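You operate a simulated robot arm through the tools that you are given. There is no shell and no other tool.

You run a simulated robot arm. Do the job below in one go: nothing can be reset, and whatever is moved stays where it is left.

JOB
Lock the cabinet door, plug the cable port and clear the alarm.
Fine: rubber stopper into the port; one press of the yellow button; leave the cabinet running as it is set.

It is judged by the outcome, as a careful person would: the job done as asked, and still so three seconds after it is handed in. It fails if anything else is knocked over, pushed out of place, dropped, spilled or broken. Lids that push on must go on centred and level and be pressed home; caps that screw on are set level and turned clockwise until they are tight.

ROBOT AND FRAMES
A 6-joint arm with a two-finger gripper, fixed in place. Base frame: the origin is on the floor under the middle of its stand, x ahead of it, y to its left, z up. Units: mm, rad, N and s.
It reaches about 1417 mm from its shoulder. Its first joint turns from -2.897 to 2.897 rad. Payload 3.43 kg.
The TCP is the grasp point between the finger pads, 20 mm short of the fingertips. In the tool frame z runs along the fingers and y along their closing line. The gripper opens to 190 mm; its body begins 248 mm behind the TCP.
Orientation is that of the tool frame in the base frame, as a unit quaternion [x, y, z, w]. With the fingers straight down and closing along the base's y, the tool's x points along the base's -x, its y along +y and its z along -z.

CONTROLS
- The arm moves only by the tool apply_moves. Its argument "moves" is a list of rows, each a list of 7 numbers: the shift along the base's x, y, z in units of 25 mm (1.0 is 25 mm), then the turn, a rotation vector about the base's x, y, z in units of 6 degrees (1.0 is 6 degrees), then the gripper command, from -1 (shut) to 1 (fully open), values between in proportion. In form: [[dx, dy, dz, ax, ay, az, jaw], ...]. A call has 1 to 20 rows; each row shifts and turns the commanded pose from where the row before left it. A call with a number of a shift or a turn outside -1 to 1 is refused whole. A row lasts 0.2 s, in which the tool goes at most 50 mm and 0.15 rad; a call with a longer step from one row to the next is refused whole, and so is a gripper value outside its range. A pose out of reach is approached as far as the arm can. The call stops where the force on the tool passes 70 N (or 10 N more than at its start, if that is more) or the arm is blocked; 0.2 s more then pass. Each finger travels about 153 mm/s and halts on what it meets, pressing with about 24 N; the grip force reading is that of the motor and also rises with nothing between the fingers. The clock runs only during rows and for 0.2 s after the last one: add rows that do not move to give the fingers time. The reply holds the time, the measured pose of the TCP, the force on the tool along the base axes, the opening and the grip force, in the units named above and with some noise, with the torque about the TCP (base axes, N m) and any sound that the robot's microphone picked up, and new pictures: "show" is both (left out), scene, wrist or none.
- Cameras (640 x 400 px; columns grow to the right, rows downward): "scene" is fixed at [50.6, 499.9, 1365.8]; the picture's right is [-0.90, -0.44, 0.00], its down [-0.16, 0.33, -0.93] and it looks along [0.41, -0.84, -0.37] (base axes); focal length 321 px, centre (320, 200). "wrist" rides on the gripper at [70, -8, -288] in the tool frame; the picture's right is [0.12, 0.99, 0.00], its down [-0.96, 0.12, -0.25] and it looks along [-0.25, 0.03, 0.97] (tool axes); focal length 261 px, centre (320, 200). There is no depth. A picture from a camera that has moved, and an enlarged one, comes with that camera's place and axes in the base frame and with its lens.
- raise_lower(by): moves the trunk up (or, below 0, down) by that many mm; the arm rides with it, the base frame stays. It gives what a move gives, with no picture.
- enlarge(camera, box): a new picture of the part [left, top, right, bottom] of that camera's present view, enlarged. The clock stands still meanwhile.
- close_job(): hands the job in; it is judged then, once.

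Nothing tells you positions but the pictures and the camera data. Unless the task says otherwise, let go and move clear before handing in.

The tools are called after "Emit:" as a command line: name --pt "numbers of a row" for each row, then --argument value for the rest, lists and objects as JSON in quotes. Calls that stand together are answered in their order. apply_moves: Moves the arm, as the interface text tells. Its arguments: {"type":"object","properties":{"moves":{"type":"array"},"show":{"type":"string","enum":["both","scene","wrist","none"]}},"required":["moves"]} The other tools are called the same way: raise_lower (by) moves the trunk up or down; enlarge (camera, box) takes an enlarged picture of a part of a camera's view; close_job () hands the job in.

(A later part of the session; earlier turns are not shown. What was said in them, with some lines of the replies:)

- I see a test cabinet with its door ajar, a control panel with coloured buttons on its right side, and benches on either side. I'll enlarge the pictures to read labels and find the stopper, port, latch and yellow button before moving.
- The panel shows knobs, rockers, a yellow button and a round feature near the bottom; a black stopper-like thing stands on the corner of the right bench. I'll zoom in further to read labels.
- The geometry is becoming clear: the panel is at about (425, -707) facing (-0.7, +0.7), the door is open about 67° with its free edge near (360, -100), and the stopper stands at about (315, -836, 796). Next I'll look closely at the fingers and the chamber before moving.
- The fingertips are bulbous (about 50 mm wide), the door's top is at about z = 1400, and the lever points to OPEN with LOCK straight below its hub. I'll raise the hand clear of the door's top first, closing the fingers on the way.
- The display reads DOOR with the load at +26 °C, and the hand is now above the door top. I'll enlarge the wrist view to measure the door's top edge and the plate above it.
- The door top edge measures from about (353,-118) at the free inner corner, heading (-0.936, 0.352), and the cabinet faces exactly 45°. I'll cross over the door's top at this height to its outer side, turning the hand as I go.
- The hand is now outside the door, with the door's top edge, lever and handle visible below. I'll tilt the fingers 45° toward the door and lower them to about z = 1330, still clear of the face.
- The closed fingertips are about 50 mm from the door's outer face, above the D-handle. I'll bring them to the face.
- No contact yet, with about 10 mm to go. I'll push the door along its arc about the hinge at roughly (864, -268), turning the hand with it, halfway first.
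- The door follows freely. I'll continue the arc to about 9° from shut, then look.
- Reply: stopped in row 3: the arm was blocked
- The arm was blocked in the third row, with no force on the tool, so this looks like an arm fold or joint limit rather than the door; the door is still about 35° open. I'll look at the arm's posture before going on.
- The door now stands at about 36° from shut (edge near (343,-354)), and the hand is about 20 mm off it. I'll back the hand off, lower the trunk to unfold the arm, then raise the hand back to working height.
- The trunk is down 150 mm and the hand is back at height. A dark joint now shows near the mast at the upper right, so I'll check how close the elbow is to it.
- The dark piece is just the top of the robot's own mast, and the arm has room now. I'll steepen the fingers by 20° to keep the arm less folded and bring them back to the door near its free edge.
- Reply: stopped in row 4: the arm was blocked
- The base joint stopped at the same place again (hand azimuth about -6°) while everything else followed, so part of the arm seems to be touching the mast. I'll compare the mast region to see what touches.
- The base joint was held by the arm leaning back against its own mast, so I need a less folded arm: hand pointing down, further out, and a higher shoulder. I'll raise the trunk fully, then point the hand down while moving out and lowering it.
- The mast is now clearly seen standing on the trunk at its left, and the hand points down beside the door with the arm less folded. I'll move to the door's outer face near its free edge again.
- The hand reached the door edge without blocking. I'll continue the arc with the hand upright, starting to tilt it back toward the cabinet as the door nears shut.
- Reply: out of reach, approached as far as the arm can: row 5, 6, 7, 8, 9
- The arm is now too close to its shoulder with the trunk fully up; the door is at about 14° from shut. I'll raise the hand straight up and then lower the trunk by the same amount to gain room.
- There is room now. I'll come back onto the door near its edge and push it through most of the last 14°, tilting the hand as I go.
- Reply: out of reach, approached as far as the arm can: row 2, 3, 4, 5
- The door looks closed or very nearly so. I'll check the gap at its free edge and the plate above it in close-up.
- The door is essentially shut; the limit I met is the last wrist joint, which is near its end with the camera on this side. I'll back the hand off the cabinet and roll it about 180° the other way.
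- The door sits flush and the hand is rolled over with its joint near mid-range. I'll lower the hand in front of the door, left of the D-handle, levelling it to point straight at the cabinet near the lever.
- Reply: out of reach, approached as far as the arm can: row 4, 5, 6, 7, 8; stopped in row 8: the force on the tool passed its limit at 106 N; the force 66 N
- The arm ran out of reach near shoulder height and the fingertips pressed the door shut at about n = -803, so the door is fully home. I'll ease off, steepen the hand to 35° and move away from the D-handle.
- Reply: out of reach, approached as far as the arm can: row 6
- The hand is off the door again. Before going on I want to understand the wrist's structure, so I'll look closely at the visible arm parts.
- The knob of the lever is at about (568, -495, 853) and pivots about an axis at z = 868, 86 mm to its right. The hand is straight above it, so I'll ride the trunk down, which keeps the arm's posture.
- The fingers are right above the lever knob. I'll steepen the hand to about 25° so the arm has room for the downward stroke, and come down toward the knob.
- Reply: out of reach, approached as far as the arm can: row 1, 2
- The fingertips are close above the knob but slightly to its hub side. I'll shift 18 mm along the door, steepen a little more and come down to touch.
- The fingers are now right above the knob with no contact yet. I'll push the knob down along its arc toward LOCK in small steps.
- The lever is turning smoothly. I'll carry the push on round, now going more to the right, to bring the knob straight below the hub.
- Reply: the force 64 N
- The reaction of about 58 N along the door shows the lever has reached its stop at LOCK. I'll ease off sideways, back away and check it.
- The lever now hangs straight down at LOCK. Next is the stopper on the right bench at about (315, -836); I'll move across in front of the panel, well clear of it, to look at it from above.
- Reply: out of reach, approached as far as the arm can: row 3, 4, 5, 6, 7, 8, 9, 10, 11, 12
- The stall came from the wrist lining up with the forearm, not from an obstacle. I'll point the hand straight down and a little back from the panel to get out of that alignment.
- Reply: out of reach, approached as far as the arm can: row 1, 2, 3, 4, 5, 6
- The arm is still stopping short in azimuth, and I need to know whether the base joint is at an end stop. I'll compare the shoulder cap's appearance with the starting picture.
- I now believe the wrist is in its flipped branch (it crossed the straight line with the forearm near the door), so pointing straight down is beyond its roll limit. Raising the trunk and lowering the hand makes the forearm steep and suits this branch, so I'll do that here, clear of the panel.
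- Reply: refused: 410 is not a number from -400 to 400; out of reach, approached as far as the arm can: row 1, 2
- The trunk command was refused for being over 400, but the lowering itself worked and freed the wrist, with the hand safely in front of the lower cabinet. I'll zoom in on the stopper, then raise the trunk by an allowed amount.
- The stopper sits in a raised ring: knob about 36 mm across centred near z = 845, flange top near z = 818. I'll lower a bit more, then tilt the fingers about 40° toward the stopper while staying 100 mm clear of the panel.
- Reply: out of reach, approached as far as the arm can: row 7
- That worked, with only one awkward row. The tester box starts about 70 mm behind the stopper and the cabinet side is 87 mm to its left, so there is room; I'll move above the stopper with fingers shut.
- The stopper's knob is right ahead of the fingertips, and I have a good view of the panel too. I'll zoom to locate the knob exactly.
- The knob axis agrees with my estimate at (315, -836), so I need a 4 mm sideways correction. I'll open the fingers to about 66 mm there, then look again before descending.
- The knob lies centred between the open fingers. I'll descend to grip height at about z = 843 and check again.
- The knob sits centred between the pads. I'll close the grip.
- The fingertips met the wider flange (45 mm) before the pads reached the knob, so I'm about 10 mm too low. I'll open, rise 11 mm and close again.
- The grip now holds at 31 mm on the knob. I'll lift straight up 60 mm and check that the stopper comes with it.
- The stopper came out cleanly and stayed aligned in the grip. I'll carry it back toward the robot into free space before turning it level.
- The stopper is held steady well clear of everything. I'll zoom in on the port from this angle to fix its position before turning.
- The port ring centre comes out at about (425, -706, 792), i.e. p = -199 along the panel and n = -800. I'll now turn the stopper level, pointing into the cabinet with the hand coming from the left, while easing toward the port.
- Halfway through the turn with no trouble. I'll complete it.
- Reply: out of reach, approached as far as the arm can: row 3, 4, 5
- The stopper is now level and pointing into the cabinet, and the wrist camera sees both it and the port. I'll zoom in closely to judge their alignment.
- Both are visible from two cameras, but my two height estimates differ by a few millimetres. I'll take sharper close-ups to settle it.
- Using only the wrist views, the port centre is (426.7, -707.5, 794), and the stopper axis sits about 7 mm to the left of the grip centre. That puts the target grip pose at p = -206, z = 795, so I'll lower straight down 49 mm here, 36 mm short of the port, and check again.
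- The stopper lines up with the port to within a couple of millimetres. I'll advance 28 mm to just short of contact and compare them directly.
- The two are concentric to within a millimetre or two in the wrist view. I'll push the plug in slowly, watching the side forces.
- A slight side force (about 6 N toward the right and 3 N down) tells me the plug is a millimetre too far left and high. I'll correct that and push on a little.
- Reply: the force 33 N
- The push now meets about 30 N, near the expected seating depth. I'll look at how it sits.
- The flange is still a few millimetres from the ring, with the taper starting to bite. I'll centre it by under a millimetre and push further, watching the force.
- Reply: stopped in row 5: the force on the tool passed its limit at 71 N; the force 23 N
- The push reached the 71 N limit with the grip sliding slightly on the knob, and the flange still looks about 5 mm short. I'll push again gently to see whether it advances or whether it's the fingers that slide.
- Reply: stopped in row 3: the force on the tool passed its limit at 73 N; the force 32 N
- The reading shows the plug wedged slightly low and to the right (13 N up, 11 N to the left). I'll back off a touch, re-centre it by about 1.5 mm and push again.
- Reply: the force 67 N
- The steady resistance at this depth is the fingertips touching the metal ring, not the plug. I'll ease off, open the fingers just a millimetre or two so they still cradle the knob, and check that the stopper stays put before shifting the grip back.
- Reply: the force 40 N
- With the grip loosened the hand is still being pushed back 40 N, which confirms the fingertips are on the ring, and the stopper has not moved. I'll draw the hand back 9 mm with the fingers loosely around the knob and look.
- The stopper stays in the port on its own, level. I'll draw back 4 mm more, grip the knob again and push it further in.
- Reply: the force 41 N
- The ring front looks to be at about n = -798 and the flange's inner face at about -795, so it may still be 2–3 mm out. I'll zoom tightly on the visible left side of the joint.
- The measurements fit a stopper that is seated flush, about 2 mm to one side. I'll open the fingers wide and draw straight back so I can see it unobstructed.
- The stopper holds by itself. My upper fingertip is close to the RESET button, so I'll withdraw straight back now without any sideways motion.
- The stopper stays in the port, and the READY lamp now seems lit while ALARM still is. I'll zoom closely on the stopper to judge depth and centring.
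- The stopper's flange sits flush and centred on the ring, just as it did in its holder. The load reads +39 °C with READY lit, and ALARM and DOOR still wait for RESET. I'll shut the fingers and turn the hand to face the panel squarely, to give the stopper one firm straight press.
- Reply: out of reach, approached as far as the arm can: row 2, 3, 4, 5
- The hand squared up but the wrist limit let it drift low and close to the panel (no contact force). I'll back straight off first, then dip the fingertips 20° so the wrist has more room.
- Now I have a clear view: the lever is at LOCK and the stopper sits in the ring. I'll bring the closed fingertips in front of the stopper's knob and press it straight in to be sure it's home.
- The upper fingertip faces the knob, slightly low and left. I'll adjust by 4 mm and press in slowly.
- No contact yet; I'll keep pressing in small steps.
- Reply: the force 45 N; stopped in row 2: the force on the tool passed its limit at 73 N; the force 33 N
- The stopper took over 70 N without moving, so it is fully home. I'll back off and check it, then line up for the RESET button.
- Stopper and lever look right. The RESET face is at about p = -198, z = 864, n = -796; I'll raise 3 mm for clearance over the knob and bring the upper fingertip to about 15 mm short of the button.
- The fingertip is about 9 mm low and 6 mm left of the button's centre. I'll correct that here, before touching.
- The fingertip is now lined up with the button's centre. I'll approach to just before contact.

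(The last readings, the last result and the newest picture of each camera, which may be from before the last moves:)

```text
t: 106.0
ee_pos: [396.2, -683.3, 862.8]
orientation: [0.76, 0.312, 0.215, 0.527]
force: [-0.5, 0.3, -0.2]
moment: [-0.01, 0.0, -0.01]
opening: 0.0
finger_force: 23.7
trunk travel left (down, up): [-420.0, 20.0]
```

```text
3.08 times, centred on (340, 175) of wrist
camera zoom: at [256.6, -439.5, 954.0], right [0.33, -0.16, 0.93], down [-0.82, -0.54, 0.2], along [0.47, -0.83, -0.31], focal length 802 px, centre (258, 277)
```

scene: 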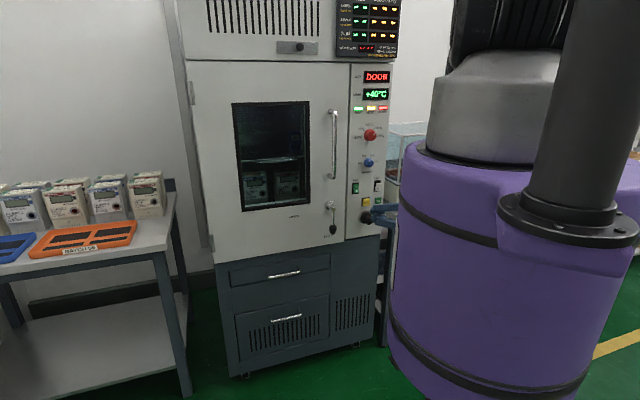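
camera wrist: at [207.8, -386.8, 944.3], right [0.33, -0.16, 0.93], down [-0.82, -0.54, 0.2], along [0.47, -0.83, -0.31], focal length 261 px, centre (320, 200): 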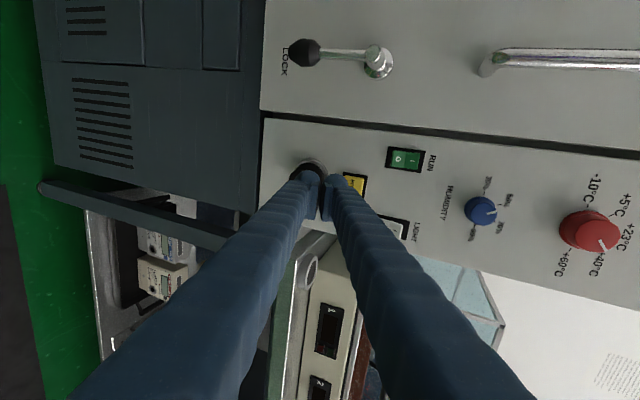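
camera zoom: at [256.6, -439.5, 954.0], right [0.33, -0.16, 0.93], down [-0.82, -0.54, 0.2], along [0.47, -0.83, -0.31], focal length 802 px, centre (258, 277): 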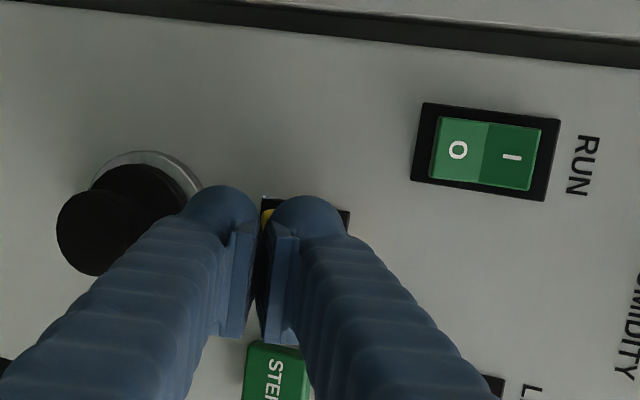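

About 8 mm to go. I'll press in with small continuous steps and watch force and sound.

Emit:
apply_moves --pt "0.07 -0.07 0 0 0 0 -1" --pt "0.07 -0.07 0 0 0 0 -1" --pt "0.07 -0.07 0 0 0 0 -1" --pt "0.06 -0.06 0 0 0 0 -1" --pt "0 0 0 0 0 0 -1"

Emit:
enlarge --camera "scene" --box '[345, 60, 400, 130]'

Emit:
enlarge --camera "scene" --box '[345, 180, 395, 230]'

```text
t: 107.2
ee_pos: [403.0, -689.2, 862.4]
orientation: [0.76, 0.313, 0.214, 0.528]
force: [-1.8, 1.7, -0.8]
moment: [-0.04, 0.02, 0.06]
opening: 0.0
finger_force: 23.7
trunk travel left (down, up): [-420.0, 20.0]
heard: click
camera wrist: at [262.9, -445.5, 954.5], right [0.33, -0.16, 0.93], down [-0.82, -0.54, 0.2], along [0.47, -0.83, -0.31], focal length 261 px, centre (320, 200)
```

scene: 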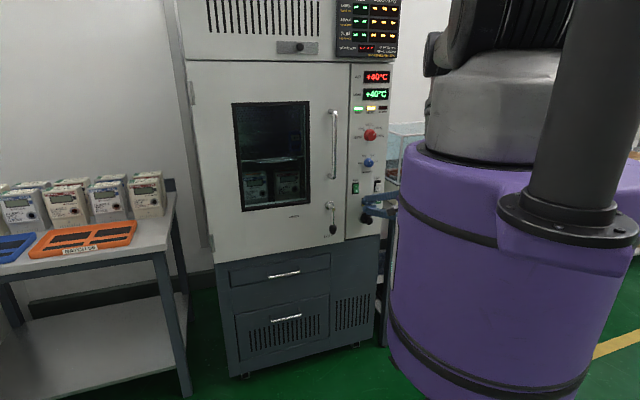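
wrist: 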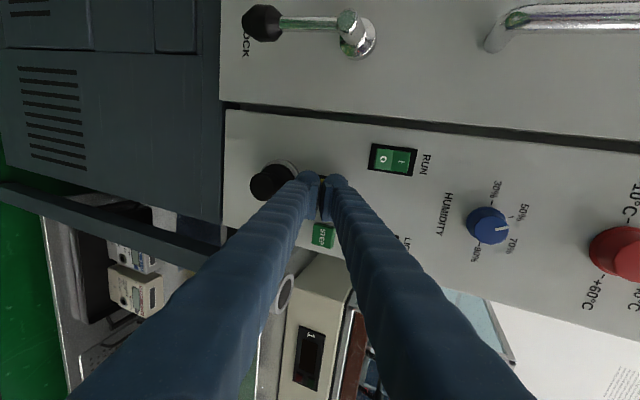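

```text
5.71 times, centred on (372, 95) of scene
camera zoom: at [50.6, 499.9, 1365.8], right [-0.9, -0.44, 0.0], down [-0.16, 0.33, -0.93], along [0.41, -0.84, -0.37], focal length 1833 px, centre (20, 800)
```

zoom: 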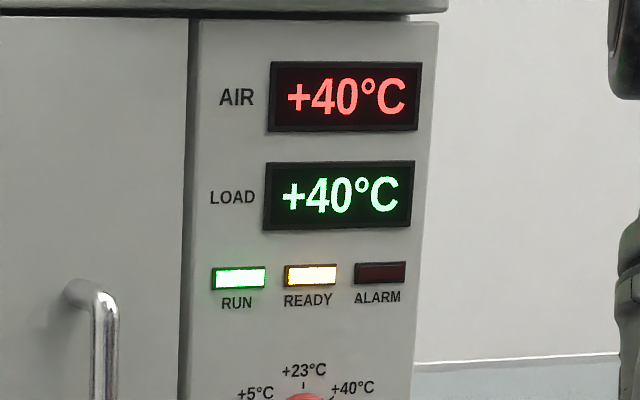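

```text
8.00 times, centred on (370, 205) of scene
camera zoom: at [50.6, 499.9, 1365.8], right [-0.9, -0.44, 0.0], down [-0.16, 0.33, -0.93], along [0.41, -0.84, -0.37], focal length 2567 px, centre (-80, 160)
```

zoom: 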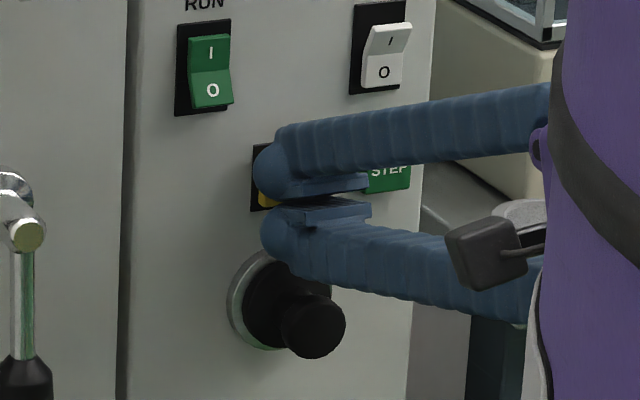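

A click was heard, the ALARM lamp went out and AIR/LOAD both read +40 °C. I'll withdraw straight back from the button.

Emit:
apply_moves --pt "-0.2 0.2 0 0 0 0 -1" --pt "-0.4 0.4 0 0 0 0 -1" --pt "-0.5 0.5 0 0 0 0 -1" --pt "-0.5 0.5 0 0 0 0 -1" --pt "-0.5 0.5 0 0 0 0 -1" --pt "-0.3 0.3 0 0 0 0 -1" --pt "0 0 0 0 0 0 -1" --pt "0 0 0 0 0 0 -1"

Emit:
enlarge --camera "scene" --box '[300, 160, 400, 250]'

Emit:
enlarge --camera "scene" --box '[345, 60, 400, 180]'

Emit:
enlarge --camera "scene" --box '[180, 30, 400, 300]'

```text
t: 109.0
ee_pos: [341.6, -629.6, 861.8]
orientation: [0.76, 0.314, 0.214, 0.527]
force: [0.4, -0.2, -0.4]
moment: [0.0, 0.02, 0.03]
opening: 0.0
finger_force: 24.1
trunk travel left (down, up): [-420.0, 20.0]
camera wrist: at [202.7, -386.1, 954.7], right [0.33, -0.16, 0.93], down [-0.82, -0.54, 0.2], along [0.47, -0.83, -0.31], focal length 261 px, centre (320, 200)
```

scene: 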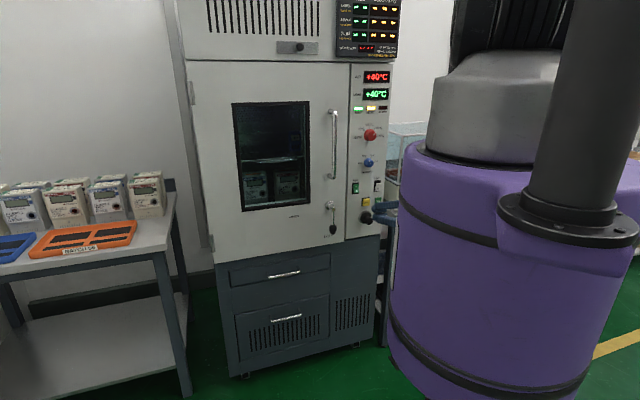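
wrist: 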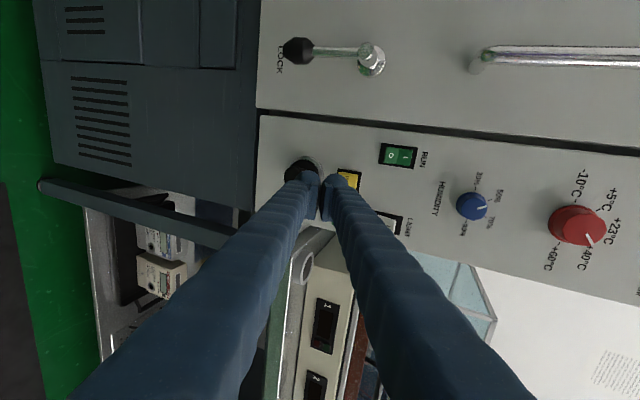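

```text
4.44 times, centred on (350, 205) of scene
camera zoom: at [50.6, 499.9, 1365.8], right [-0.9, -0.44, 0.0], down [-0.16, 0.33, -0.93], along [0.41, -0.84, -0.37], focal length 1426 px, centre (187, 178)
```

zoom: 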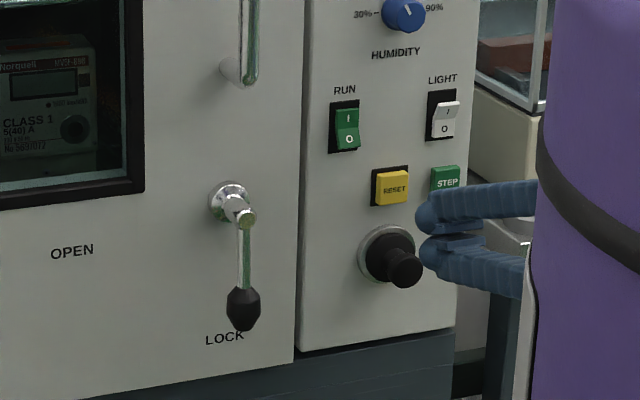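

```text
3.33 times, centred on (372, 120) of scene
camera zoom: at [50.6, 499.9, 1365.8], right [-0.9, -0.44, 0.0], down [-0.16, 0.33, -0.93], along [0.41, -0.84, -0.37], focal length 1069 px, centre (145, 467)
```

zoom: 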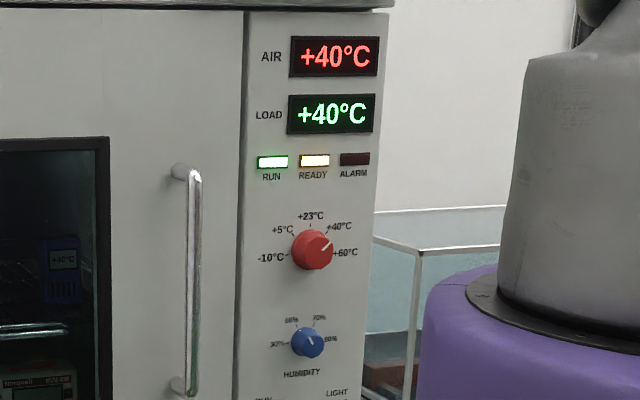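

```text
1.48 times, centred on (290, 165) of scene
camera zoom: at [50.6, 499.9, 1365.8], right [-0.9, -0.44, 0.0], down [-0.16, 0.33, -0.93], along [0.41, -0.84, -0.37], focal length 475 px, centre (364, 252)
```

zoom: 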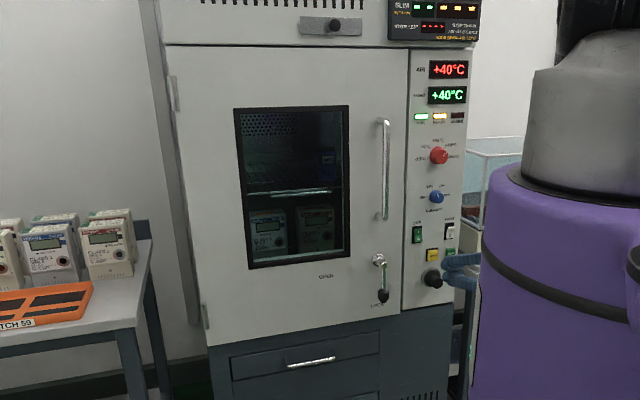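

Everything looks right: door shut with the lever at LOCK, stopper flush in the port, RUN and READY lit, ALARM off, and the dials unchanged. I'll hold still for three seconds and confirm it stays so.

Emit:
apply_moves --pt "0 0 0 0 0 0 -1" --pt "0 0 0 0 0 0 -1" --pt "0 0 0 0 0 0 -1" --pt "0 0 0 0 0 0 -1" --pt "0 0 0 0 0 0 -1" --pt "0 0 0 0 0 0 -1" --pt "0 0 0 0 0 0 -1" --pt "0 0 0 0 0 0 -1" --pt "0 0 0 0 0 0 -1" --pt "0 0 0 0 0 0 -1" --pt "0 0 0 0 0 0 -1" --pt "0 0 0 0 0 0 -1" --pt "0 0 0 0 0 0 -1" --pt "0 0 0 0 0 0 -1" --pt "0 0 0 0 0 0 -1" --show "scene"

Emit:
enlarge --camera "scene" --box '[300, 60, 420, 250]'

```text
t: 112.2
ee_pos: [341.8, -629.0, 862.0]
orientation: [0.76, 0.313, 0.214, 0.528]
force: [0.8, 0.1, 0.4]
moment: [0.04, 0.02, 0.0]
opening: 0.0
finger_force: 24.2
trunk travel left (down, up): [-420.0, 20.0]
```

scene: 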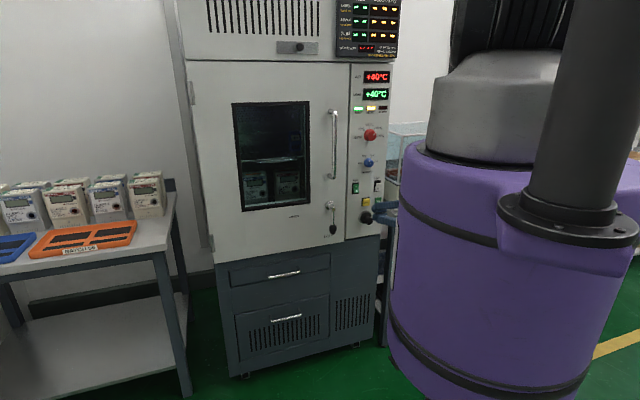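

```text
2.11 times, centred on (360, 155) of scene
camera zoom: at [50.6, 499.9, 1365.8], right [-0.9, -0.44, 0.0], down [-0.16, 0.33, -0.93], along [0.41, -0.84, -0.37], focal length 675 px, centre (236, 295)
```

zoom: 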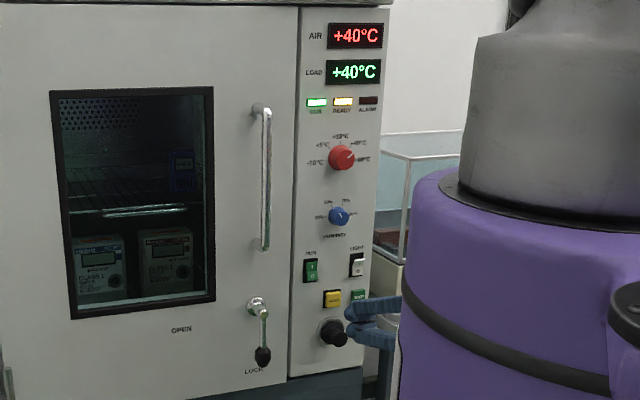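

Three seconds on, nothing has changed: the door is locked, the port is plugged, the alarm is off and the cabinet is still running at +40 °C. The hand is clear, so I'm handing the job in.

Emit:
close_job

```text
The job is handed in.
```

The job is done and handed in: the cabinet door is locked, the cable port is plugged and the alarm is cleared. Three seconds after I backed the hand away, nothing had changed.

- **Door:** it is shut flush, and the lever is turned to its stop at LOCK.
- **Port:** the rubber stopper sits level and flush in the port. A final straight press of just over 70 N did not move it any further.
- **Alarm:** I pressed the yellow RESET button once. It clicked, the ALARM lamp went out, and the DOOR message was replaced by the air temperature.
- **Cabinet:** it is still running, with RUN and READY lit and AIR and LOAD both at +40 °C. I did not touch the dials or the other switches.

Two contacts were heavier than I wanted. While I was repositioning, the closed fingertips pressed the shut door at about 106 N. While I was seating the stopper, they also pushed against the metal ring of the port at just over 70 N. I saw no damage or movement from either, and nothing else was knocked or shifted in the pictures.
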